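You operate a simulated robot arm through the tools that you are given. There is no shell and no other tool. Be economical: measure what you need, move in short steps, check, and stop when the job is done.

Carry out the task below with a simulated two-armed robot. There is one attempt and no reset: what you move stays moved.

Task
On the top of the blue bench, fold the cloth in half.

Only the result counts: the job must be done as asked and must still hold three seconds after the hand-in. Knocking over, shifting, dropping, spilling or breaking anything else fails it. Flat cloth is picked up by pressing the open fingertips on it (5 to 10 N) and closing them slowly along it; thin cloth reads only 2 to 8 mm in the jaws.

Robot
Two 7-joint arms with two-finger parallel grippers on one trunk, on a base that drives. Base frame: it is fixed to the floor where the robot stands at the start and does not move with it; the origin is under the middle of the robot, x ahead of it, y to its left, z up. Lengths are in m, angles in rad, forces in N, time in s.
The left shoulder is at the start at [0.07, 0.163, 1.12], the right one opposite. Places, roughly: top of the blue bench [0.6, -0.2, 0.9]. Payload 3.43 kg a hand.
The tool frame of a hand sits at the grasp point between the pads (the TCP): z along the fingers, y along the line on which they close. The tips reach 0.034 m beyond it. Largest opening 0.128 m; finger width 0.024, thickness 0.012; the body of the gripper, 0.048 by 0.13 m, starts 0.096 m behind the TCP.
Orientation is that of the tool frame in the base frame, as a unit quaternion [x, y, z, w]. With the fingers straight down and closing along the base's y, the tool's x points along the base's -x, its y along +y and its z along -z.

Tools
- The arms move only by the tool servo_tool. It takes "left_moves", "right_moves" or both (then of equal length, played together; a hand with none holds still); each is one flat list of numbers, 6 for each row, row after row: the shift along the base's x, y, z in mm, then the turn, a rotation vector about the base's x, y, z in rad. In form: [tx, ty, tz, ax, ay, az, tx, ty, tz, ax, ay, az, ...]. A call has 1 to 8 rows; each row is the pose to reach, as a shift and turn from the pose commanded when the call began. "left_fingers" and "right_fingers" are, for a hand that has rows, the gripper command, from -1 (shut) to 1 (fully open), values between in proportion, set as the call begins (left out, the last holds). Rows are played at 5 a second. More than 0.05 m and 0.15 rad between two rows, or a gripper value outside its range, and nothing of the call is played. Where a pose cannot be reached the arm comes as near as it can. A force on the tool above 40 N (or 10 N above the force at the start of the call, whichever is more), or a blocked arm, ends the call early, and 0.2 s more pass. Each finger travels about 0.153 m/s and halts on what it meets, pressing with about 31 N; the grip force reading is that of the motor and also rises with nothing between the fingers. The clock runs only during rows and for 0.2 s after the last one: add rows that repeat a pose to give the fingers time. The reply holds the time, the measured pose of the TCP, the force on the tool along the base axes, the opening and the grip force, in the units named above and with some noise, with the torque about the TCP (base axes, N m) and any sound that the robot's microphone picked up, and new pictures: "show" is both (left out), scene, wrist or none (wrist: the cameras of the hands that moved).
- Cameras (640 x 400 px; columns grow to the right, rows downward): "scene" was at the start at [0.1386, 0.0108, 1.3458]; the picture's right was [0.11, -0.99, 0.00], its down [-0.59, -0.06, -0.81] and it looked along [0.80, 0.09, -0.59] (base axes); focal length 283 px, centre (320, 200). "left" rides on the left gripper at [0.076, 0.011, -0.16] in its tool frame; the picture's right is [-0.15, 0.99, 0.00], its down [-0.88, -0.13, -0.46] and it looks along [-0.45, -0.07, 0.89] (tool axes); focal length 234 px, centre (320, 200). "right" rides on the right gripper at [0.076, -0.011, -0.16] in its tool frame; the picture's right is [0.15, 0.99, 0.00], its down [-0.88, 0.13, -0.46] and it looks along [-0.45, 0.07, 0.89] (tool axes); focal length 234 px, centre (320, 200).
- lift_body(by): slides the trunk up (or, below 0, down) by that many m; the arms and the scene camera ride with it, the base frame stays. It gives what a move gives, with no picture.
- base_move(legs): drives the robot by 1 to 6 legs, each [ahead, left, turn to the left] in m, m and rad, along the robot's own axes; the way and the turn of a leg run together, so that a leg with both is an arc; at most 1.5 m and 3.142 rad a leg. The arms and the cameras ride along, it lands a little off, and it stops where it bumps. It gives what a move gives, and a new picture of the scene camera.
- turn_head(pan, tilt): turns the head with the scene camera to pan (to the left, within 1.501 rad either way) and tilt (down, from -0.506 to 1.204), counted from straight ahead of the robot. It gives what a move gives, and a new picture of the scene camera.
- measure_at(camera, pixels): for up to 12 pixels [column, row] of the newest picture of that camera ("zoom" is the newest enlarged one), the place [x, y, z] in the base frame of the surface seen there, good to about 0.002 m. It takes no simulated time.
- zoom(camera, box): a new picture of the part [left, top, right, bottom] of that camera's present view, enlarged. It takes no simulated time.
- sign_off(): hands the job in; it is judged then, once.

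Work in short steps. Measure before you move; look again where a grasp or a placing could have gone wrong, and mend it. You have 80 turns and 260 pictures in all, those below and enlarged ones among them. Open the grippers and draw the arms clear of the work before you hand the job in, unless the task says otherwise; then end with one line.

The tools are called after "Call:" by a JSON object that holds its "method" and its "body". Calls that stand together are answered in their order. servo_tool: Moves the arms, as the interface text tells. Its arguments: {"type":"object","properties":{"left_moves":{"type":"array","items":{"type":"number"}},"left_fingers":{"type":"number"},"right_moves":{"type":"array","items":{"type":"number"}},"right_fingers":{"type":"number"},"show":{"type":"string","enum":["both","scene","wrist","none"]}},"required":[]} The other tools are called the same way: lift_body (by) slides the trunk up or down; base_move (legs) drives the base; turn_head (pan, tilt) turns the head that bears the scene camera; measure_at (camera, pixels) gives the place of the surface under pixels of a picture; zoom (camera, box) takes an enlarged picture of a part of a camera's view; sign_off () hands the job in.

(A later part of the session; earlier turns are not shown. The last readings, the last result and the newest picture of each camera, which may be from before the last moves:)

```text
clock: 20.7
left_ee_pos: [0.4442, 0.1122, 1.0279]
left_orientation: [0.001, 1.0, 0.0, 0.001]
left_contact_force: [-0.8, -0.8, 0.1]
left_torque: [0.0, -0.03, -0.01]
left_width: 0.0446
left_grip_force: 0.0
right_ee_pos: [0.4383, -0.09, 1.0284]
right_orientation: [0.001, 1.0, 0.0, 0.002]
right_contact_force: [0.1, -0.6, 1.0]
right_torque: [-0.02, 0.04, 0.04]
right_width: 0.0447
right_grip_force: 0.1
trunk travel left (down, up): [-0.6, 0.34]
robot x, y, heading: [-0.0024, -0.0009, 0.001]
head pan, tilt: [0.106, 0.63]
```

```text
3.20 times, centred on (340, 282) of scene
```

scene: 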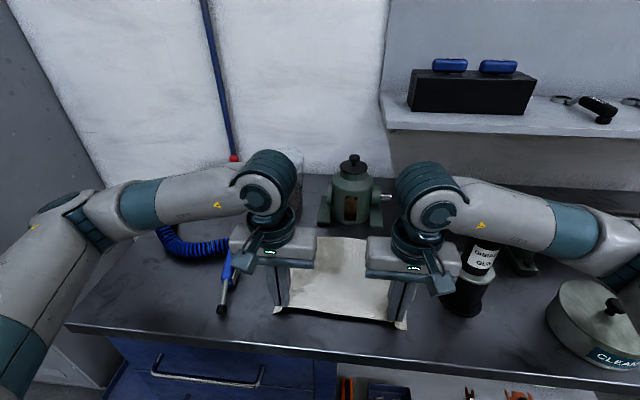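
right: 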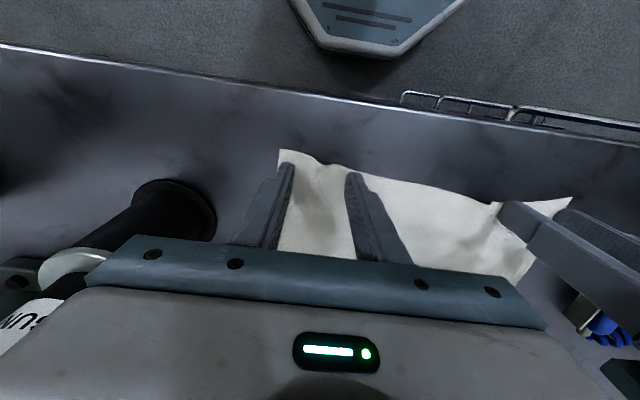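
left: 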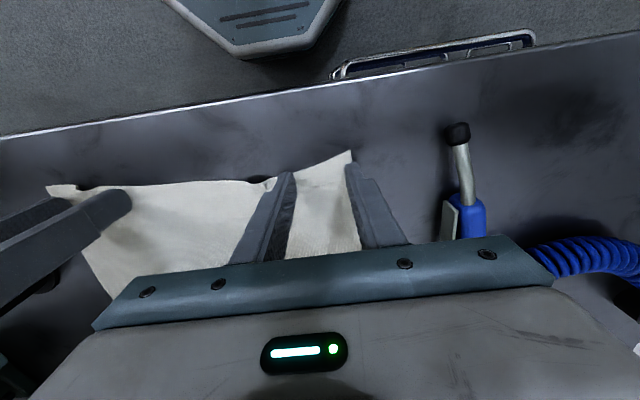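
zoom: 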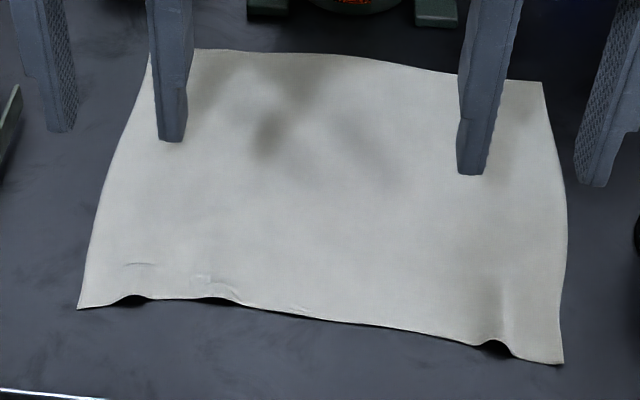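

Cloth is almost flat again, with small ridges at px (130,298) and (495,345) of the zoom. I measure edge points.

Call:
{"method": "measure_at", "body": {"camera": "zoom", "pixels": [[80, 306], [105, 303], [132, 294], [160, 297], [220, 300], [300, 314], [400, 330], [470, 341], [493, 341], [520, 354], [560, 361], [540, 84]]}}

Call:
{"method": "measure_at", "body": {"camera": "zoom", "pixels": [[151, 62], [205, 50], [330, 55], [440, 72], [510, 83], [125, 265], [495, 300]]}}

```text
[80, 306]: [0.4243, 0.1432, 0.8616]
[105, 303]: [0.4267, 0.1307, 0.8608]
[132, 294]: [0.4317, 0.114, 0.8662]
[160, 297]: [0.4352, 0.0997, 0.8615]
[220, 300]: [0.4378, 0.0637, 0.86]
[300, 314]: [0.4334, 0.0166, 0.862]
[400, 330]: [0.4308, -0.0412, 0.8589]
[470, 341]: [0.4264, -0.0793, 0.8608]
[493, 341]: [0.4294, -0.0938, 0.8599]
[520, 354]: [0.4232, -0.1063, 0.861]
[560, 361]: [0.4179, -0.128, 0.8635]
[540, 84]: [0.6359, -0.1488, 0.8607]
```

```text
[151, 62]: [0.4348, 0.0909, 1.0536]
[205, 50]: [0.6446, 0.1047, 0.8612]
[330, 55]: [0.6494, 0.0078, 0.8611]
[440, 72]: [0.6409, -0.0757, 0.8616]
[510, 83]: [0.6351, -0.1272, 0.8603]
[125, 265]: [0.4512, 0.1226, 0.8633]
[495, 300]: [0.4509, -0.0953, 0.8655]
```

I move back so only ~8 mm of each finger overlaps the hem, and come down to the earlier contact height.

Call:
{"method": "servo_tool", "body": {"left_moves": [-8, 1, -20, 0, 0, 0, -17, 1, -60, 0, 0, 0, -17, 1, -100, 0, 0, 0, -17, 1, -122, 0, 0, 0, -17, 1, -127, 0, 0, 0, -17, 1, -129, 0, 0, 0, -17, 1, -129, 0, 0, 0], "right_moves": [-7, -1, -20, 0, 0, 0, -13, -2, -60, 0, 0, 0, -13, -2, -100, 0, 0, 0, -13, -2, -122, 0, 0, 0, -13, -2, -127, 0, 0, 0, -13, -2, -129, 0, 0, 0, -13, -2, -129, 0, 0, 0], "show": "wrist"}}

```text
clock: 22.3
left_ee_pos: [0.4288, 0.114, 0.8966]
left_orientation: [0.0, 1.0, 0.0, 0.0]
left_contact_force: [-0.2, -0.3, 0.1]
left_torque: [0.0, -0.02, 0.01]
left_width: 0.0451
left_grip_force: 0.0
right_ee_pos: [0.4238, -0.0957, 0.9011]
right_orientation: [0.001, 1.0, 0.0, 0.001]
right_contact_force: [-0.1, -0.7, 0.5]
right_torque: [-0.01, -0.04, 0.02]
right_width: 0.0449
right_grip_force: 0.1
trunk travel left (down, up): [-0.6, 0.34]
robot x, y, heading: [0.0009, 0.0042, 0.0]
head pan, tilt: [0.106, 0.63]
```

right: 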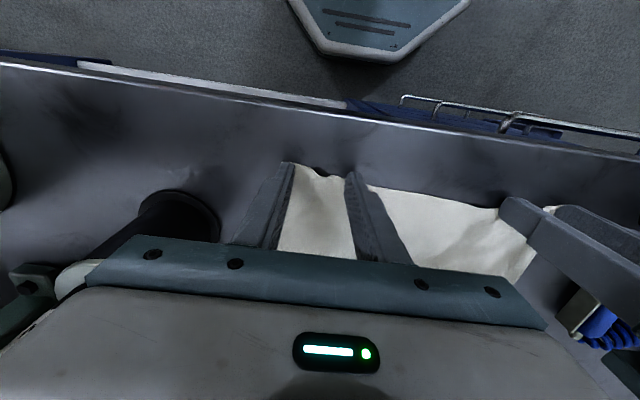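
left: 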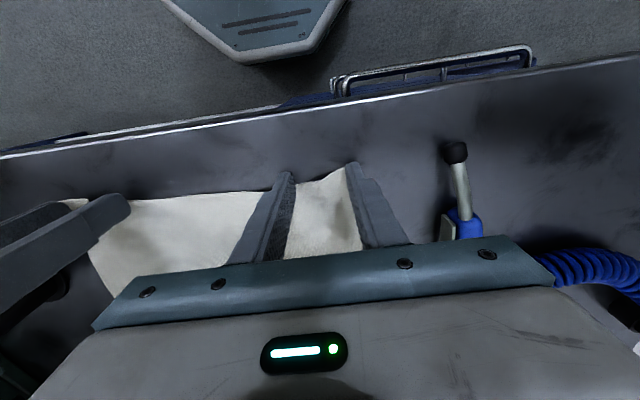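

Placement is good, hem just under the fingertips. I press lightly: left 1.3 mm, right ~4.5 mm further.

Call:
{"method": "servo_tool", "body": {"left_moves": [0, 0, -0.7, 0, 0, 0, 0, 0, -1.4, 0, 0, 0, 0, 0, -1.4, 0, 0, 0, 0, 0, -1.4, 0, 0, 0], "right_moves": [0, 0, -2, 0, 0, 0, 0, 0, -3.5, 0, 0, 0, 0, 0, -4, 0, 0, 0, 0, 0, -4, 0, 0, 0], "show": "none"}}

```text
clock: 23.3
left_ee_pos: [0.43, 0.1145, 0.8954]
left_orientation: [0.0, 1.0, -0.001, 0.001]
left_contact_force: [0.0, -0.8, 1.8]
left_torque: [0.0, -0.03, -0.05]
left_width: 0.0447
left_grip_force: 0.0
right_ee_pos: [0.4239, -0.0947, 0.897]
right_orientation: [0.001, 1.0, 0.0, 0.001]
right_contact_force: [0.8, -0.5, -0.2]
right_torque: [-0.01, -0.01, 0.02]
right_width: 0.0448
right_grip_force: 0.0
trunk travel left (down, up): [-0.6, 0.34]
robot x, y, heading: [-0.004, 0.0036, 0.006]
head pan, tilt: [0.106, 0.63]
```

A little more: left 0.5 mm, right 1.7 mm.

Call:
{"method": "servo_tool", "body": {"left_moves": [0, 0, -0.5, 0, 0, 0, 0, 0, -0.5, 0, 0, 0, 0, 0, -0.5, 0, 0, 0], "right_moves": [0, 0, -1, 0, 0, 0, 0, 0, -1.7, 0, 0, 0, 0, 0, -1.7, 0, 0, 0], "show": "none"}}

```text
clock: 24.1
left_ee_pos: [0.4279, 0.1152, 0.8955]
left_orientation: [0.0, 1.0, 0.0, 0.001]
left_contact_force: [2.0, -0.2, 5.5]
left_torque: [0.03, -0.05, -0.01]
left_width: 0.0449
left_grip_force: 0.0
right_ee_pos: [0.4245, -0.0952, 0.8958]
right_orientation: [0.001, 1.0, 0.001, 0.002]
right_contact_force: [0.5, 1.4, 9.0]
right_torque: [-0.06, -0.08, 0.05]
right_width: 0.0447
right_grip_force: 0.1
trunk travel left (down, up): [-0.6, 0.34]
robot x, y, heading: [0.0002, -0.0007, 0.003]
head pan, tilt: [0.106, 0.63]
```

Now 5.5 N and 9 N: I close slowly in steps (left 0.2 mm lower for a bit more force).

Call:
{"method": "servo_tool", "body": {"left_moves": [0, 0, -0.2, 0, 0, 0], "right_moves": [0, 0, 0, 0, 0, 0], "left_fingers": -0.42, "right_fingers": -0.42, "show": "none"}}

Call:
{"method": "servo_tool", "body": {"left_moves": [0, 0, 0, 0, 0, 0], "right_moves": [0, 0, 0, 0, 0, 0], "left_fingers": -0.54, "right_fingers": -0.54, "show": "wrist"}}

```text
clock: 24.5
left_ee_pos: [0.4268, 0.1153, 0.896]
left_orientation: [0.0, 1.0, 0.0, -0.001]
left_contact_force: [1.2, -0.6, 5.1]
left_torque: [0.06, -0.03, -0.04]
left_width: 0.0371
left_grip_force: 0.1
right_ee_pos: [0.4236, -0.0949, 0.8947]
right_orientation: [0.0, 1.0, 0.0, 0.003]
right_contact_force: [0.1, 1.0, 10.7]
right_torque: [-0.03, -0.07, -0.05]
right_width: 0.0364
right_grip_force: 0.1
trunk travel left (down, up): [-0.6, 0.34]
robot x, y, heading: [0.0007, 0.003, 0.002]
head pan, tilt: [0.106, 0.63]
```

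```text
clock: 24.9
left_ee_pos: [0.427, 0.1161, 0.8953]
left_orientation: [-0.001, 1.0, -0.001, 0.002]
left_contact_force: [0.1, -0.5, 3.2]
left_torque: [0.02, -0.01, 0.0]
left_width: 0.0291
left_grip_force: 0.0
right_ee_pos: [0.4243, -0.0964, 0.8955]
right_orientation: [0.001, 1.0, 0.001, 0.003]
right_contact_force: [0.0, 1.5, 11.8]
right_torque: [-0.04, -0.07, 0.04]
right_width: 0.0283
right_grip_force: 0.1
trunk travel left (down, up): [-0.6, 0.34]
robot x, y, heading: [-0.0024, 0.0002, 0.001]
head pan, tilt: [0.106, 0.63]
```

right: 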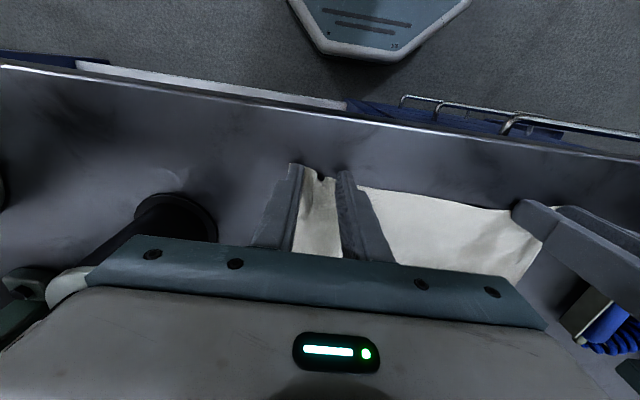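
left: 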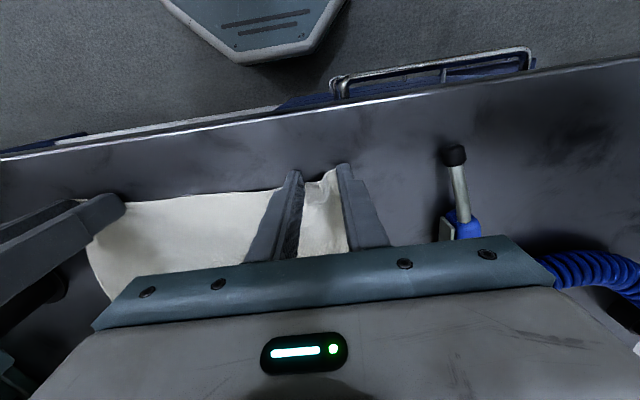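

Right gathers well; left force is down to 3 N, so I add 0.4 mm there and continue closing.

Call:
{"method": "servo_tool", "body": {"left_moves": [0, 0, -0.4, 0, 0, 0, 0, 0, -0.4, 0, 0, 0], "right_moves": [0, 0, 0, 0, 0, 0, 0, 0, 0, 0, 0, 0], "left_fingers": -0.62, "right_fingers": -0.66, "show": "none"}}

Call:
{"method": "servo_tool", "body": {"left_moves": [0, 0, 0, 0, 0, 0], "right_moves": [0, 0, 0, 0, 0, 0], "left_fingers": -0.74, "right_fingers": -0.78, "show": "wrist"}}

```text
clock: 25.5
left_ee_pos: [0.4265, 0.1141, 0.8952]
left_orientation: [0.0, 1.0, -0.001, 0.0]
left_contact_force: [1.7, -1.1, 6.8]
left_torque: [0.01, -0.08, 0.01]
left_width: 0.0242
left_grip_force: 0.1
right_ee_pos: [0.4237, -0.0945, 0.8942]
right_orientation: [0.001, 1.0, 0.0, 0.002]
right_contact_force: [0.4, -0.1, 11.7]
right_torque: [-0.04, -0.08, 0.0]
right_width: 0.0208
right_grip_force: 0.0
trunk travel left (down, up): [-0.6, 0.34]
robot x, y, heading: [-0.0014, -0.0051, -0.001]
head pan, tilt: [0.106, 0.63]
```

```text
clock: 25.9
left_ee_pos: [0.4261, 0.1147, 0.8948]
left_orientation: [0.0, 1.0, 0.001, 0.001]
left_contact_force: [0.0, -1.6, 7.3]
left_torque: [-0.01, -0.05, 0.0]
left_width: 0.0167
left_grip_force: 0.0
right_ee_pos: [0.4223, -0.0955, 0.8958]
right_orientation: [0.001, 1.0, -0.001, 0.002]
right_contact_force: [0.4, 0.6, 11.7]
right_torque: [0.03, -0.08, 0.01]
right_width: 0.0139
right_grip_force: 0.1
trunk travel left (down, up): [-0.6, 0.34]
robot x, y, heading: [0.0036, -0.0, -0.003]
head pan, tilt: [0.106, 0.63]
```

right: 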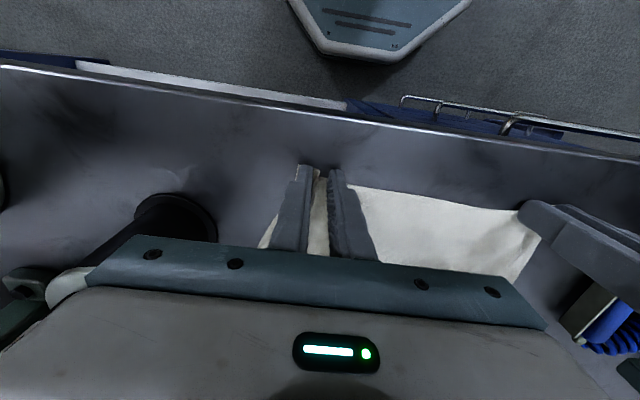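
left: 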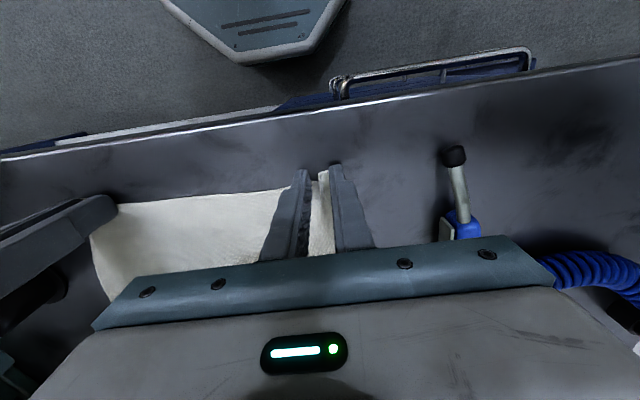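

Both ridges are forming at the very hem. I finish closing.

Call:
{"method": "servo_tool", "body": {"left_moves": [0, 0, 0, 0, 0, 0], "right_moves": [0, 0, 0, 0, 0, 0], "left_fingers": -0.87, "right_fingers": -0.89, "show": "none"}}

Call:
{"method": "servo_tool", "body": {"left_moves": [0, 0, 0, 0, 0, 0, 0, 0, 0, 0, 0, 0], "right_moves": [0, 0, 0, 0, 0, 0, 0, 0, 0, 0, 0, 0], "left_fingers": -1, "right_fingers": -1, "show": "none"}}

Call:
{"method": "servo_tool", "body": {"left_moves": [1, -1, 8, 0, 0, 0, 3, -3, 16, 0, 0, 0, 6, -4, 25, 0, 0, 0], "right_moves": [1, 1, 8, 0, 0, 0, 3, 3, 16, 0, 0, 0, 6, 4, 25, 0, 0, 0]}}

```text
clock: 26.3
left_ee_pos: [0.4269, 0.1152, 0.8958]
left_orientation: [0.0, 1.0, 0.0, 0.0]
left_contact_force: [-0.3, -2.3, 6.5]
left_torque: [-0.08, -0.06, -0.03]
left_width: 0.0087
left_grip_force: 0.5
right_ee_pos: [0.4238, -0.0952, 0.8963]
right_orientation: [0.001, 1.0, 0.0, 0.002]
right_contact_force: [0.0, 1.7, 10.8]
right_torque: [0.01, -0.03, 0.01]
right_width: 0.0066
right_grip_force: 0.0
trunk travel left (down, up): [-0.6, 0.34]
robot x, y, heading: [-0.0004, 0.0025, -0.0]
head pan, tilt: [0.106, 0.63]
```

```text
clock: 26.9
left_ee_pos: [0.4261, 0.115, 0.8956]
left_orientation: [-0.001, 1.0, 0.0, 0.001]
left_contact_force: [-0.6, -7.4, 7.1]
left_torque: [-0.21, -0.03, -0.08]
left_width: 0.0022
left_grip_force: 30.7
right_ee_pos: [0.4235, -0.0949, 0.8959]
right_orientation: [0.0, 1.0, 0.001, 0.002]
right_contact_force: [-0.2, 6.1, 10.1]
right_torque: [0.17, -0.02, 0.04]
right_width: 0.0024
right_grip_force: 31.3
trunk travel left (down, up): [-0.6, 0.34]
robot x, y, heading: [0.0015, 0.0003, 0.001]
head pan, tilt: [0.106, 0.63]
```

```text
clock: 27.7
left_ee_pos: [0.4329, 0.1131, 0.9208]
left_orientation: [0.0, 1.0, 0.001, 0.0]
left_contact_force: [0.3, -0.6, 0.0]
left_torque: [-0.02, -0.02, -0.02]
left_width: 0.002
left_grip_force: 30.9
right_ee_pos: [0.4308, -0.0921, 0.9182]
right_orientation: [0.002, 1.0, 0.0, 0.001]
right_contact_force: [-0.3, 0.8, -0.2]
right_torque: [0.07, 0.01, -0.03]
right_width: 0.0025
right_grip_force: 30.8
trunk travel left (down, up): [-0.6, 0.34]
robot x, y, heading: [0.0009, -0.0019, 0.006]
head pan, tilt: [0.106, 0.63]
```

scene: 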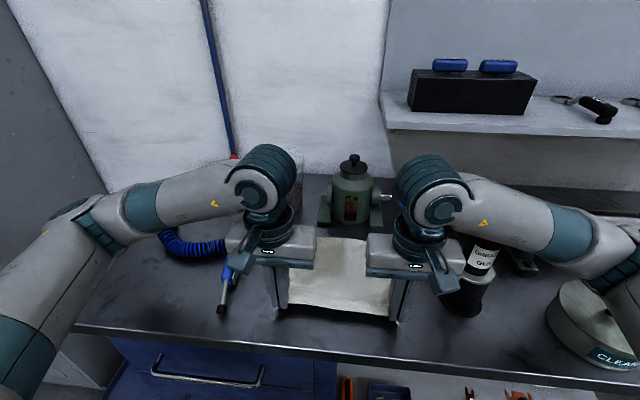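
right: 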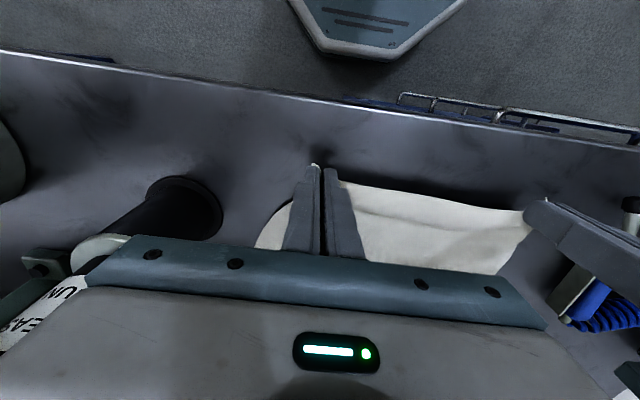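
left: 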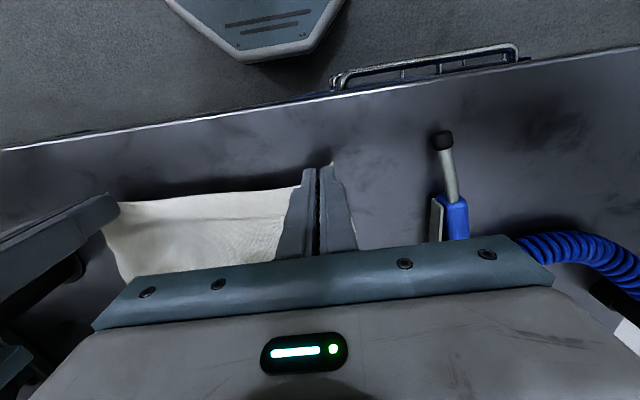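

Both hold at the very hem with almost no flap. I run the first half of a lower, slacker arc.

Call:
{"method": "servo_tool", "body": {"left_moves": [8, 0, 13, 0, 0, 0, 15, 0, 23, 0, 0, 0, 27, 0, 33, 0, 0, 0, 40, 0, 41, 0, 0, 0, 55, 0, 47, 0, 0, 0, 70, 0, 51, 0, 0, 0, 85, 0, 54, 0, 0, 0, 100, 0, 55, 0, 0, 0], "right_moves": [8, 0, 13, 0, 0, 0, 15, 0, 23, 0, 0, 0, 27, 0, 33, 0, 0, 0, 40, 0, 41, 0, 0, 0, 55, 0, 47, 0, 0, 0, 70, 0, 51, 0, 0, 0, 85, 0, 54, 0, 0, 0, 100, 0, 55, 0, 0, 0], "show": "wrist"}}

Call:
{"method": "zoom", "body": {"camera": "scene", "box": [240, 200, 440, 325]}}

```text
clock: 29.5
left_ee_pos: [0.5351, 0.1128, 0.9729]
left_orientation: [0.0, 1.0, 0.0, 0.0]
left_contact_force: [-0.7, -0.1, 0.0]
left_torque: [0.0, 0.03, -0.01]
left_width: 0.0021
left_grip_force: 31.3
right_ee_pos: [0.5298, -0.0928, 0.9732]
right_orientation: [0.001, 1.0, 0.001, 0.002]
right_contact_force: [-0.3, 0.2, -0.2]
right_torque: [-0.01, -0.02, 0.01]
right_width: 0.0024
right_grip_force: 30.8
trunk travel left (down, up): [-0.6, 0.34]
robot x, y, heading: [-0.0014, 0.0019, 0.001]
head pan, tilt: [0.106, 0.63]
```

right: 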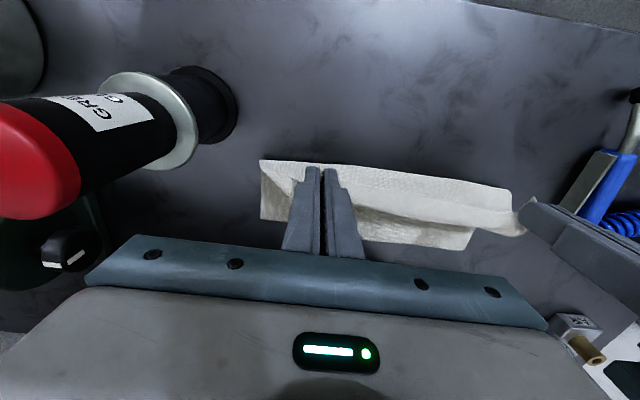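
left: 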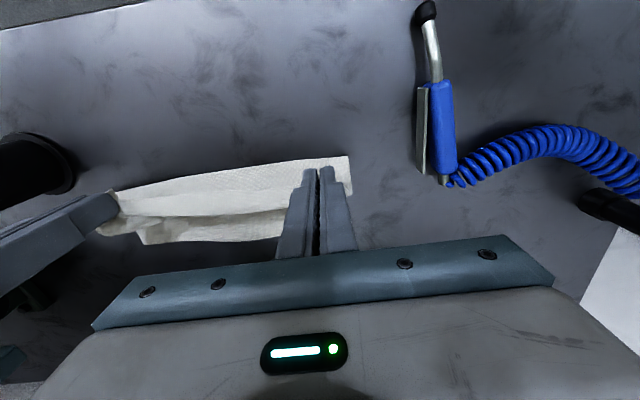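

```text
3.20 times, centred on (340, 262) of scene
```

zoom: 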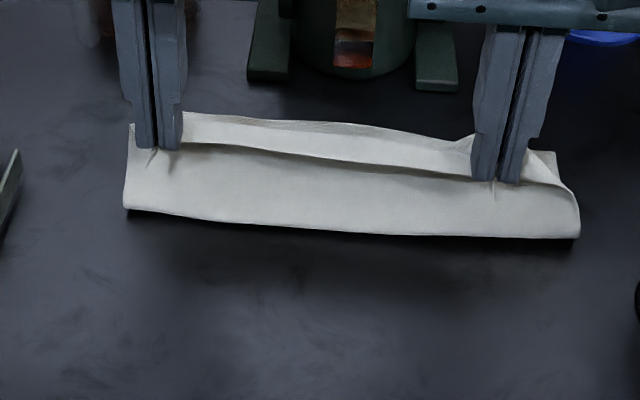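

I check the bottom fold line before going on.

Call:
{"method": "measure_at", "body": {"camera": "zoom", "pixels": [[128, 205], [250, 220], [350, 230], [450, 234], [575, 234], [250, 123], [350, 127], [545, 155], [250, 147]]}}

```text
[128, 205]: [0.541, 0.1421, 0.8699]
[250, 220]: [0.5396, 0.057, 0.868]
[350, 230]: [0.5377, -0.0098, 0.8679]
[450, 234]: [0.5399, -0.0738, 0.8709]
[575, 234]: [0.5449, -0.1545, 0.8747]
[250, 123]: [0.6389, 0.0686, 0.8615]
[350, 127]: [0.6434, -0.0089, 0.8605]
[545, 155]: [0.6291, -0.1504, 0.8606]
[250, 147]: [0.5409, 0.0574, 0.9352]
```

Fold line is right at x≈0.54 and the far edge at ≈0.64. I complete the second half.

Call:
{"method": "servo_tool", "body": {"left_moves": [15, 0, -2, 0, 0, 0, 30, 0, -6, 0, 0, 0, 43, 0, -12, 0, 0, 0, 55, 0, -20, 0, 0, 0, 65, 0, -29, 0, 0, 0, 75, 0, -39, 0, 0, 0, 82, 0, -48, 0, 0, 0, 87, 0, -56, 0, 0, 0], "right_moves": [15, 0, -2, 0, 0, 0, 30, 0, -6, 0, 0, 0, 43, 0, -12, 0, 0, 0, 55, 0, -20, 0, 0, 0, 65, 0, -29, 0, 0, 0, 75, 0, -39, 0, 0, 0, 82, 0, -48, 0, 0, 0, 87, 0, -56, 0, 0, 0], "show": "wrist"}}

Call:
{"method": "zoom", "body": {"camera": "scene", "box": [250, 190, 450, 315]}}

```text
clock: 31.3
left_ee_pos: [0.6211, 0.1118, 0.9182]
left_orientation: [0.0, 1.0, 0.0, 0.0]
left_contact_force: [0.5, -0.2, -1.0]
left_torque: [0.03, 0.02, -0.02]
left_width: 0.0022
left_grip_force: 31.2
right_ee_pos: [0.6186, -0.0916, 0.9176]
right_orientation: [0.001, 1.0, 0.0, 0.001]
right_contact_force: [0.1, 1.0, -0.6]
right_torque: [-0.02, 0.01, 0.04]
right_width: 0.0025
right_grip_force: 31.0
trunk travel left (down, up): [-0.6, 0.34]
robot x, y, heading: [-0.0008, 0.0058, -0.0]
head pan, tilt: [0.106, 0.63]
```

right: 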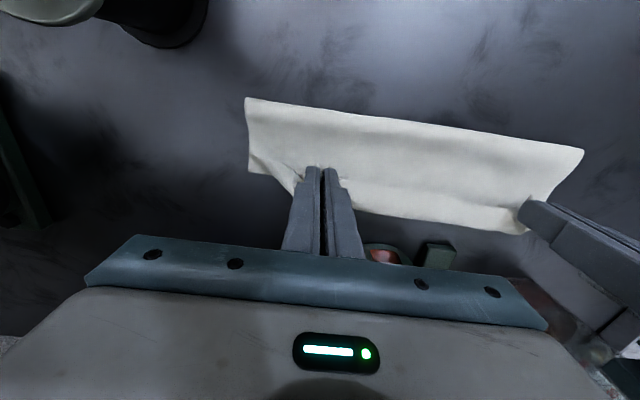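
left: 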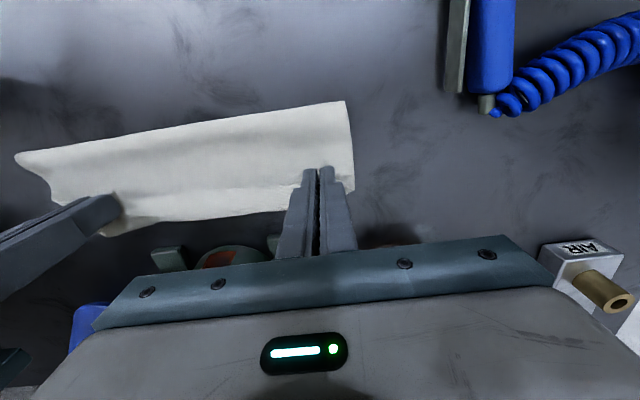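

```text
3.20 times, centred on (350, 252) of scene
```

zoom: 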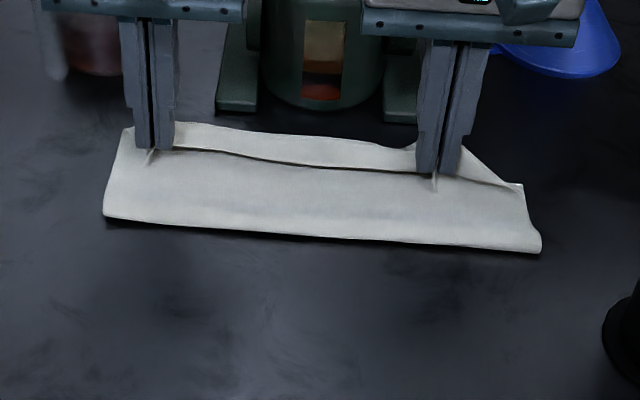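

Call:
{"method": "measure_at", "body": {"camera": "zoom", "pixels": [[107, 213], [320, 234], [535, 247], [220, 130], [320, 139], [400, 149], [220, 153], [320, 166], [400, 170], [522, 187], [127, 130], [350, 200]]}}

Call:
{"method": "measure_at", "body": {"camera": "right", "pixels": [[250, 172], [272, 178], [400, 212], [450, 220], [500, 228], [525, 233], [248, 100], [400, 120]]}}

```text
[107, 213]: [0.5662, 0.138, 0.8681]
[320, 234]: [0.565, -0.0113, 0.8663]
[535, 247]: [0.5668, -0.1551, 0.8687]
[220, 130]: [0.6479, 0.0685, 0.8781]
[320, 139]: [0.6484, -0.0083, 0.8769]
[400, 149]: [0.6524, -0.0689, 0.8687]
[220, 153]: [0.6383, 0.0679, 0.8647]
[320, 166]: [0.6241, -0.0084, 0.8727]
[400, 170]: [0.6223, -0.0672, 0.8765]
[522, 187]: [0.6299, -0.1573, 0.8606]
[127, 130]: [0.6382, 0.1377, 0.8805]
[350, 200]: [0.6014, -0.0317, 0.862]
```

```text
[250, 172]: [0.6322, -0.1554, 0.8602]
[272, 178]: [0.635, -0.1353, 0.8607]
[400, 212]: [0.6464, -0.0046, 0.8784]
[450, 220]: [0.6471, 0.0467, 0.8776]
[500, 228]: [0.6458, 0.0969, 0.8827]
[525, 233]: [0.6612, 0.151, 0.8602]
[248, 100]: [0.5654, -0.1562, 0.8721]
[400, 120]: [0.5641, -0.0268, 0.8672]
```

The last part again turned the hem back and pulled the fold to 0.565. I retrace to mid-arc (where the fold was right), then I'll come forward higher and with the hands tilting along, so the hem is rotated with the fold.

Call:
{"method": "servo_tool", "body": {"left_moves": [-5, 0, 8, 0, 0, 0, -12, 0, 17, 0, 0, 0, -22, 0, 27, 0, 0, 0, -32, 0, 36, 0, 0, 0, -44, 0, 44, 0, 0, 0, -57, 0, 50, 0, 0, 0, -75, 0, 55, 0, 0, 0, -95, 0, 56, 0, 0, 0], "right_moves": [-5, 0, 8, 0, 0, 0, -12, 0, 17, 0, 0, 0, -22, 0, 27, 0, 0, 0, -32, 0, 36, 0, 0, 0, -44, 0, 44, 0, 0, 0, -57, 0, 50, 0, 0, 0, -75, 0, 55, 0, 0, 0, -95, 0, 56, 0, 0, 0], "show": "none"}}

Call:
{"method": "zoom", "body": {"camera": "scene", "box": [240, 200, 440, 325]}}

Call:
{"method": "measure_at", "body": {"camera": "scene", "pixels": [[345, 189], [372, 200], [350, 157], [330, 222], [372, 190], [388, 197], [350, 170], [375, 170]]}}

```text
clock: 33.1
left_ee_pos: [0.526, 0.1098, 0.9732]
left_orientation: [0.0, 1.0, 0.0, 0.001]
left_contact_force: [0.5, 0.0, 0.1]
left_torque: [-0.02, 0.0, -0.02]
left_width: 0.0021
left_grip_force: 31.0
right_ee_pos: [0.5208, -0.0912, 0.9741]
right_orientation: [0.001, 1.0, 0.001, 0.002]
right_contact_force: [1.0, -0.8, -0.7]
right_torque: [0.02, -0.01, 0.01]
right_width: 0.0023
right_grip_force: 30.8
trunk travel left (down, up): [-0.6, 0.34]
robot x, y, heading: [-0.0005, -0.0027, -0.003]
head pan, tilt: [0.106, 0.63]
```

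```text
3.20 times, centred on (340, 262) of scene
```

zoom: 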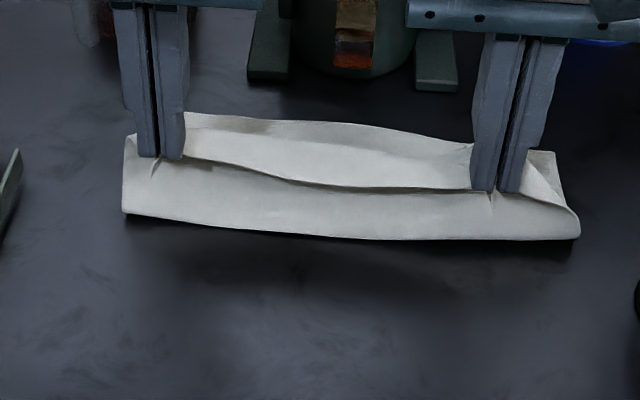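

```text
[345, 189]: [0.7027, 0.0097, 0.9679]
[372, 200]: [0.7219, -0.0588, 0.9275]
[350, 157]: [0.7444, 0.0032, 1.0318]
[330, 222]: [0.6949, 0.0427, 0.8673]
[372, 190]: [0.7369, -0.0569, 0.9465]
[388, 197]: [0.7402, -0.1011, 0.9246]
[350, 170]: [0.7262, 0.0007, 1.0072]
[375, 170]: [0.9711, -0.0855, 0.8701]
```

Fold is back at ≈0.54; pump top (z≤1.03, x≥0.70, |y|≤0.06) leaves room. I come forward high, tilting the hands by 0.6 rad about +y.

Call:
{"method": "servo_tool", "body": {"left_moves": [12, 0, 0, 0, 0.075, 0, 24, 0, -1, 0, 0.15, 0, 36, 0, -3, 0, 0.225, 0, 47, 0, -6, 0, 0.3, 0, 58, 0, -10, 0, 0.375, 0, 69, 0, -15, 0, 0.45, 0, 79, 0, -21, 0, 0.525, 0, 88, 0, -28, 0, 0.6, 0], "right_moves": [12, 0, 0, 0, 0.075, 0, 24, 0, -1, 0, 0.15, 0, 36, 0, -3, 0, 0.225, 0, 47, 0, -6, 0, 0.3, 0, 58, 0, -10, 0, 0.375, 0, 69, 0, -15, 0, 0.45, 0, 79, 0, -21, 0, 0.525, 0, 88, 0, -28, 0, 0.6, 0]}}

Call:
{"method": "zoom", "body": {"camera": "scene", "box": [240, 190, 440, 315]}}

```text
clock: 35.1
left_ee_pos: [0.5916, 0.1039, 0.9595]
left_orientation: [0.003, 0.958, 0.002, -0.286]
left_contact_force: [0.3, -1.2, -0.1]
left_torque: [0.04, 0.0, -0.06]
left_width: 0.0021
left_grip_force: 30.5
right_ee_pos: [0.5827, -0.0887, 0.9685]
right_orientation: [-0.014, 0.96, 0.002, -0.279]
right_contact_force: [0.5, -0.4, -0.6]
right_torque: [-0.02, 0.02, -0.04]
right_width: 0.0023
right_grip_force: 30.5
trunk travel left (down, up): [-0.6, 0.34]
robot x, y, heading: [-0.0061, -0.0035, -0.01]
head pan, tilt: [0.106, 0.63]
stopped in row 8 (left hand): the arm was blocked; the commanded pose is now the measured one
```

scene: 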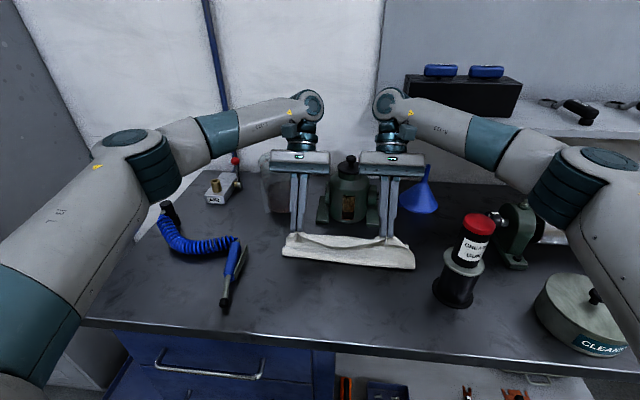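
right: 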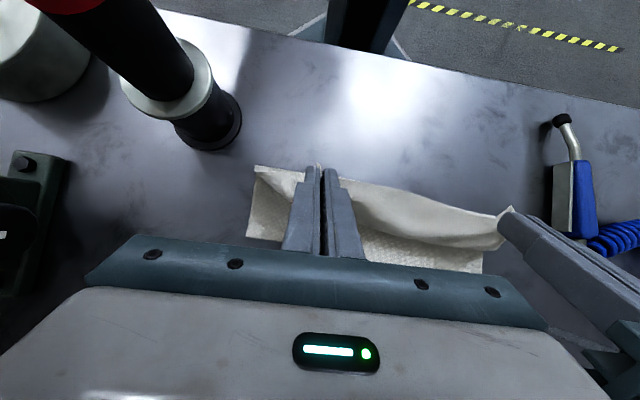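
left: 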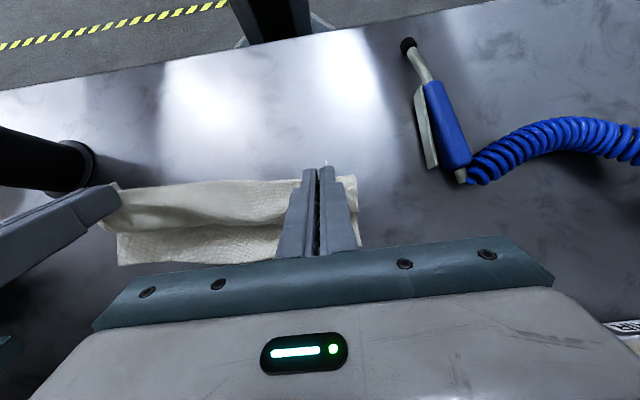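

```text
3.20 times, centred on (340, 252) of scene
```

zoom: 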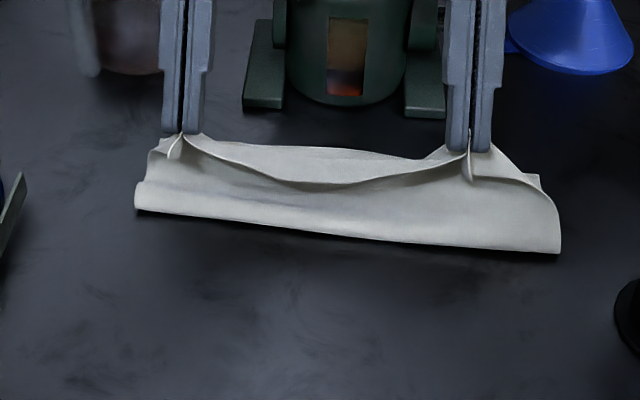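

Left arm reported blocked; a glass jar stands behind the left hand near (272,190), which may be touching. I measure it before moving.

Call:
{"method": "zoom", "body": {"camera": "scene", "box": [230, 80, 390, 220]}}

Call:
{"method": "measure_at", "body": {"camera": "scene", "pixels": [[280, 205], [268, 180], [265, 165], [285, 212], [318, 180], [317, 150], [300, 160], [350, 205], [355, 158]]}}

```text
2.86 times, centred on (310, 150) of scene
```

zoom: 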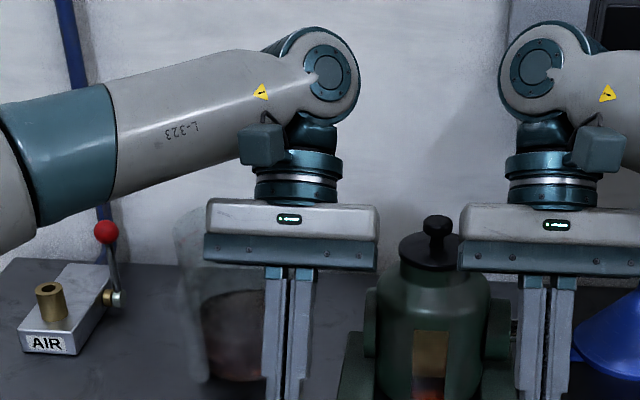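

```text
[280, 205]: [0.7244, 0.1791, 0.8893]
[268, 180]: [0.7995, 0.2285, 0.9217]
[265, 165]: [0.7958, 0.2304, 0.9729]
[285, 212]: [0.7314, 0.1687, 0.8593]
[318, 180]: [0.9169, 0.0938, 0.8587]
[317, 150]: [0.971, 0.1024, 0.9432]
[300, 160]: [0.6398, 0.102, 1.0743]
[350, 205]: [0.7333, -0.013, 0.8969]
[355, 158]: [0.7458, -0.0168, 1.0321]
```

The hand is above and in front of the jar (x≥0.72, z≤1.0), so the block is likely an arm limit. I check the cloth now.

Call:
{"method": "zoom", "body": {"camera": "scene", "box": [260, 210, 440, 290]}}

Call:
{"method": "measure_at", "body": {"camera": "scene", "pixels": [[284, 254], [320, 260], [350, 264], [380, 267], [413, 267], [330, 236], [360, 239], [340, 248], [408, 246]]}}

```text
3.56 times, centred on (350, 250) of scene
```

zoom: 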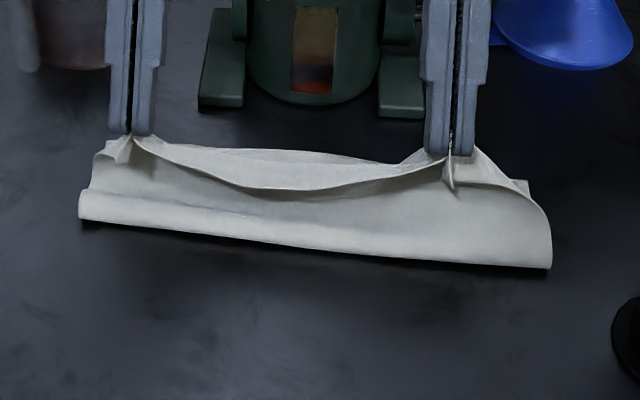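

```text
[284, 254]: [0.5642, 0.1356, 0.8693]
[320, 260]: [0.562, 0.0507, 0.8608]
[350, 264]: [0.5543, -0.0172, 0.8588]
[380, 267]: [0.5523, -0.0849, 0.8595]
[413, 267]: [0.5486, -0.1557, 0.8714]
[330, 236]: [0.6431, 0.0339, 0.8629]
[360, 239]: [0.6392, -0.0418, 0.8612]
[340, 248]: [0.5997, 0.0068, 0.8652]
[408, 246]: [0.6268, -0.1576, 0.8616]
```

The cloth is soft: it drapes vertically from the grip, so the fold only stays put if (x_grip − fold)+height stays ≲0.10. My arc exceeded that; I retreat to mid-pose with the hands upright, then will go down on a straight diagonal instead.

Call:
{"method": "servo_tool", "body": {"left_moves": [-10, 1, 4, 0, -0.072, 0, -20, 2, 7, 0, -0.144, 0, -30, 3, 10, 0, -0.216, 0.002, -40, 4, 12, 0, -0.288, 0.003, -50, 5, 13, 0, -0.36, 0.004, -60, 6, 13, 0, -0.432, 0.005, -70, 6, 12, 0, -0.504, 0.006, -80, 6, 10, 0, -0.575, 0.006], "right_moves": [-9, 0, 2, 0, -0.07, -0.003, -19, -1, 3, 0, -0.14, -0.007, -28, -1, 4, 0, -0.21, -0.01, -38, -1, 5, 0, -0.28, -0.014, -47, -2, 5, 0, -0.35, -0.018, -57, -2, 4, 0, -0.42, -0.021, -66, -3, 3, 0, -0.49, -0.025, -76, -3, 1, 0, -0.56, -0.028]}}

Call:
{"method": "zoom", "body": {"camera": "scene", "box": [240, 200, 440, 325]}}

```text
clock: 36.9
left_ee_pos: [0.5293, 0.1173, 0.9583]
left_orientation: [-0.002, 1.0, -0.001, -0.011]
left_contact_force: [0.2, -2.5, -1.2]
left_torque: [-0.08, 0.0, -0.03]
left_width: 0.002
left_grip_force: 31.1
right_ee_pos: [0.5281, -0.0922, 0.9542]
right_orientation: [0.007, 1.0, 0.002, -0.014]
right_contact_force: [-0.3, 3.4, -0.2]
right_torque: [0.07, -0.03, -0.01]
right_width: 0.0024
right_grip_force: 31.2
trunk travel left (down, up): [-0.6, 0.34]
robot x, y, heading: [-0.0042, -0.0001, -0.004]
head pan, tilt: [0.106, 0.63]
```

scene: 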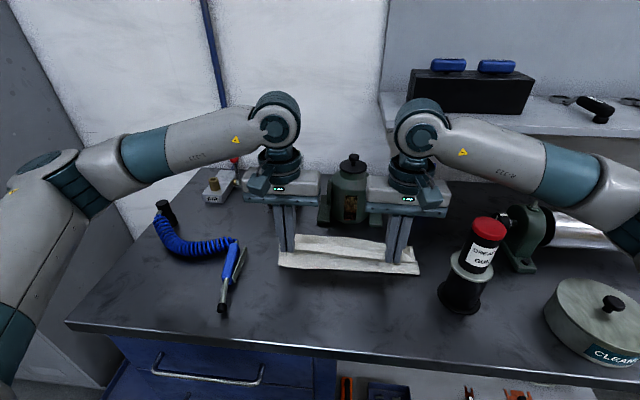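
right: 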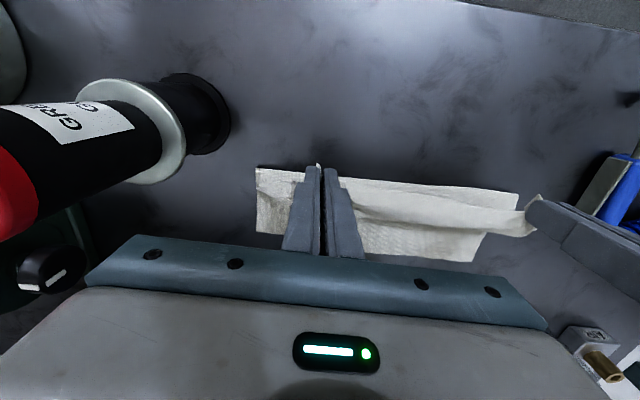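
left: 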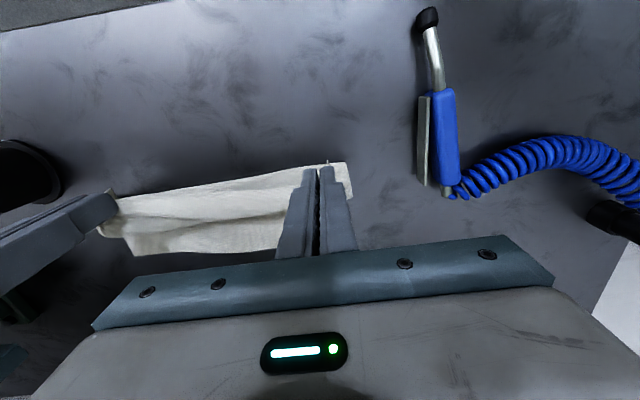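

```text
3.20 times, centred on (340, 262) of scene
```

zoom: 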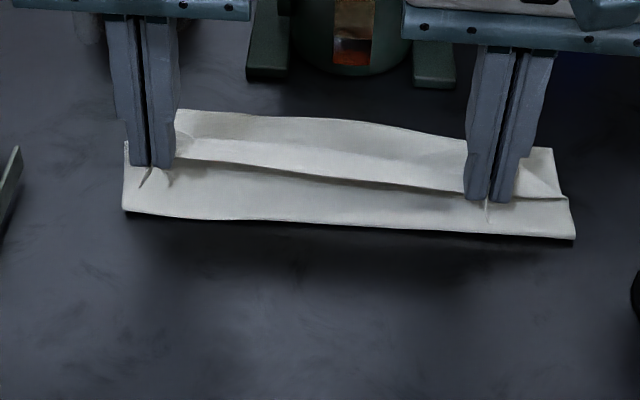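

I measure the fold line, far edge, and hem now.

Call:
{"method": "measure_at", "body": {"camera": "zoom", "pixels": [[126, 207], [200, 215], [300, 223], [400, 229], [500, 233], [570, 235], [190, 113], [300, 119], [400, 130], [548, 152], [250, 166], [400, 186]]}}

```text
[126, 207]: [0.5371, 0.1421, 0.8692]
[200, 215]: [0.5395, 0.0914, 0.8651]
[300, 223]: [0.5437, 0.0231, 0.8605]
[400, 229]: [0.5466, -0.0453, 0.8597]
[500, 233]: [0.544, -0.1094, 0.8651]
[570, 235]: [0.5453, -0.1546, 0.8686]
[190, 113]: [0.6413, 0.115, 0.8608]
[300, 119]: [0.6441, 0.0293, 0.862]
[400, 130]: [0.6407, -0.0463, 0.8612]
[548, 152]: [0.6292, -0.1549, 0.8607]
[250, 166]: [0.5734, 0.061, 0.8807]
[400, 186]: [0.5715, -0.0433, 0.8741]
```

Fold line is ≈0.54 and far edge ≈0.64. The arms are still lagging, so I let them settle first.

Call:
{"method": "servo_tool", "body": {"left_moves": [0, 0, 0, 0, 0, 0, 0, 0, 0, 0, 0, 0], "right_moves": [0, 0, 0, 0, 0, 0, 0, 0, 0, 0, 0, 0], "show": "none"}}

```text
clock: 37.5
left_ee_pos: [0.5308, 0.1166, 0.9574]
left_orientation: [-0.002, 1.0, -0.001, -0.013]
left_contact_force: [-0.6, -3.6, -0.5]
left_torque: [-0.1, 0.01, -0.06]
left_width: 0.0021
left_grip_force: 30.9
right_ee_pos: [0.5278, -0.091, 0.9542]
right_orientation: [0.006, 1.0, 0.002, -0.016]
right_contact_force: [0.0, 3.5, 0.1]
right_torque: [0.13, 0.0, 0.01]
right_width: 0.0023
right_grip_force: 31.4
trunk travel left (down, up): [-0.6, 0.34]
robot x, y, heading: [-0.0058, 0.0027, -0.004]
head pan, tilt: [0.106, 0.63]
```

Settled. Now the straight diagonal descent, keeping (x−fold)+height ≤ ~0.095.

Call:
{"method": "servo_tool", "body": {"left_moves": [15, -2, 2, 0, -0.012, 0, 28, -4, -2, 0, -0.024, 0, 40, -4, -13, 0, -0.024, 0, 52, -4, -23, 0, -0.024, 0, 64, -4, -33, 0, -0.024, 0, 74, -4, -41, 0, -0.024, 0, 82, -4, -49, 0, -0.024, 0], "right_moves": [15, 0, 4, 0, -0.015, 0.007, 28, 0, 0, 0, -0.03, 0.014, 40, 0, -11, 0, -0.03, 0.014, 52, 0, -21, 0, -0.03, 0.014, 64, 0, -30, 0, -0.03, 0.014, 74, 0, -38, 0, -0.03, 0.014, 82, 0, -46, 0, -0.03, 0.014], "show": "wrist"}}

Call:
{"method": "zoom", "body": {"camera": "scene", "box": [240, 200, 440, 325]}}

```text
clock: 39.1
left_ee_pos: [0.6132, 0.1118, 0.9062]
left_orientation: [-0.002, 1.0, -0.001, -0.001]
left_contact_force: [0.6, -0.1, -0.1]
left_torque: [-0.02, 0.03, -0.02]
left_width: 0.0019
left_grip_force: 31.4
right_ee_pos: [0.6101, -0.0916, 0.9074]
right_orientation: [-0.001, 1.0, 0.002, -0.001]
right_contact_force: [0.3, 0.4, -0.6]
right_torque: [-0.04, 0.01, -0.02]
right_width: 0.0022
right_grip_force: 31.0
trunk travel left (down, up): [-0.6, 0.34]
robot x, y, heading: [-0.0036, 0.0035, -0.006]
head pan, tilt: [0.106, 0.63]
```

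right: 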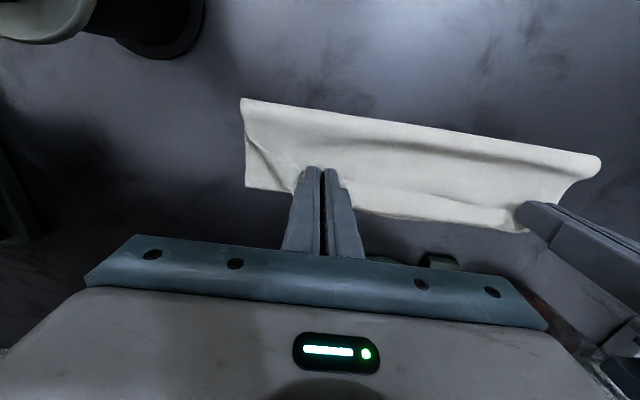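
left: 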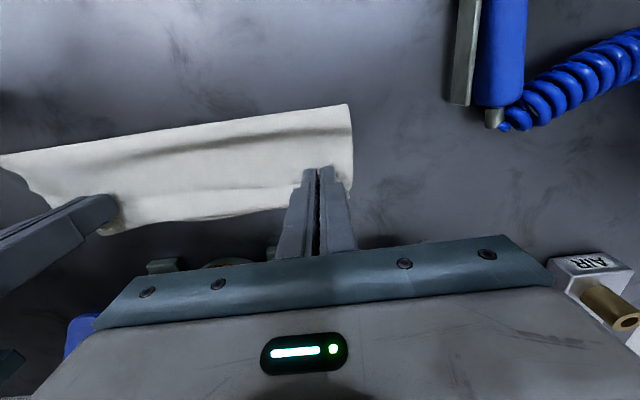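

```text
3.20 times, centred on (340, 262) of scene
```

zoom: 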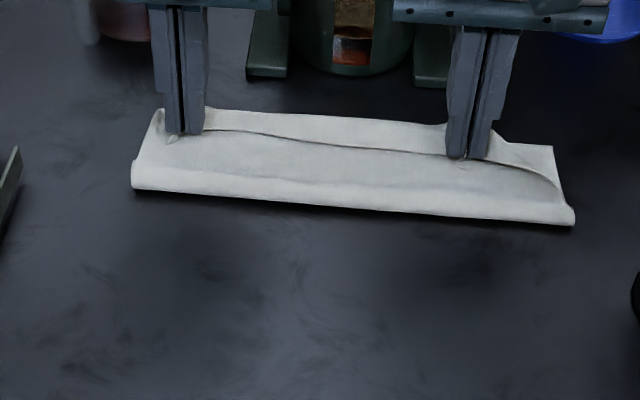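

Call:
{"method": "measure_at", "body": {"camera": "zoom", "pixels": [[135, 184], [200, 190], [300, 200], [400, 210], [500, 218], [570, 221], [240, 112], [330, 119], [430, 128], [548, 152], [250, 132], [400, 150]]}}

Call:
{"method": "zoom", "body": {"camera": "scene", "box": [280, 225, 360, 270]}}

```text
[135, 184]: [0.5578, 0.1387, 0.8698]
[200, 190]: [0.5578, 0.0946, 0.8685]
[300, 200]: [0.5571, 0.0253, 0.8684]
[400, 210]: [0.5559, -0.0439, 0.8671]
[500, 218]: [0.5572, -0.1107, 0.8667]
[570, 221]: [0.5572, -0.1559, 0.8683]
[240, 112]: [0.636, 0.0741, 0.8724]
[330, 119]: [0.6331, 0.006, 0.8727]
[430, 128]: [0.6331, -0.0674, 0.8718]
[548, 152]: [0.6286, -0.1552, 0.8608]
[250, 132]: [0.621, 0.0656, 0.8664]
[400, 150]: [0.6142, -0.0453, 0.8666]
```

```text
8.00 times, centred on (320, 248) of scene
```

zoom: 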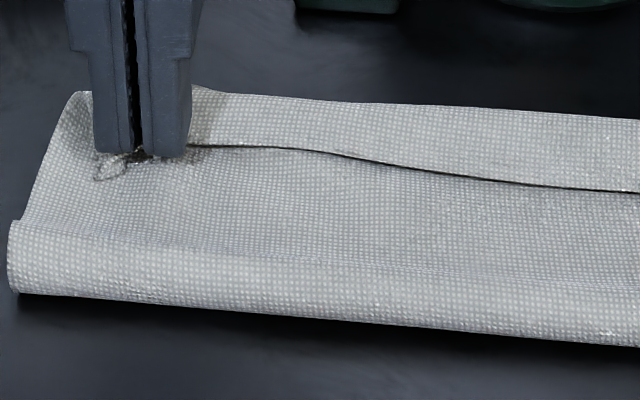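

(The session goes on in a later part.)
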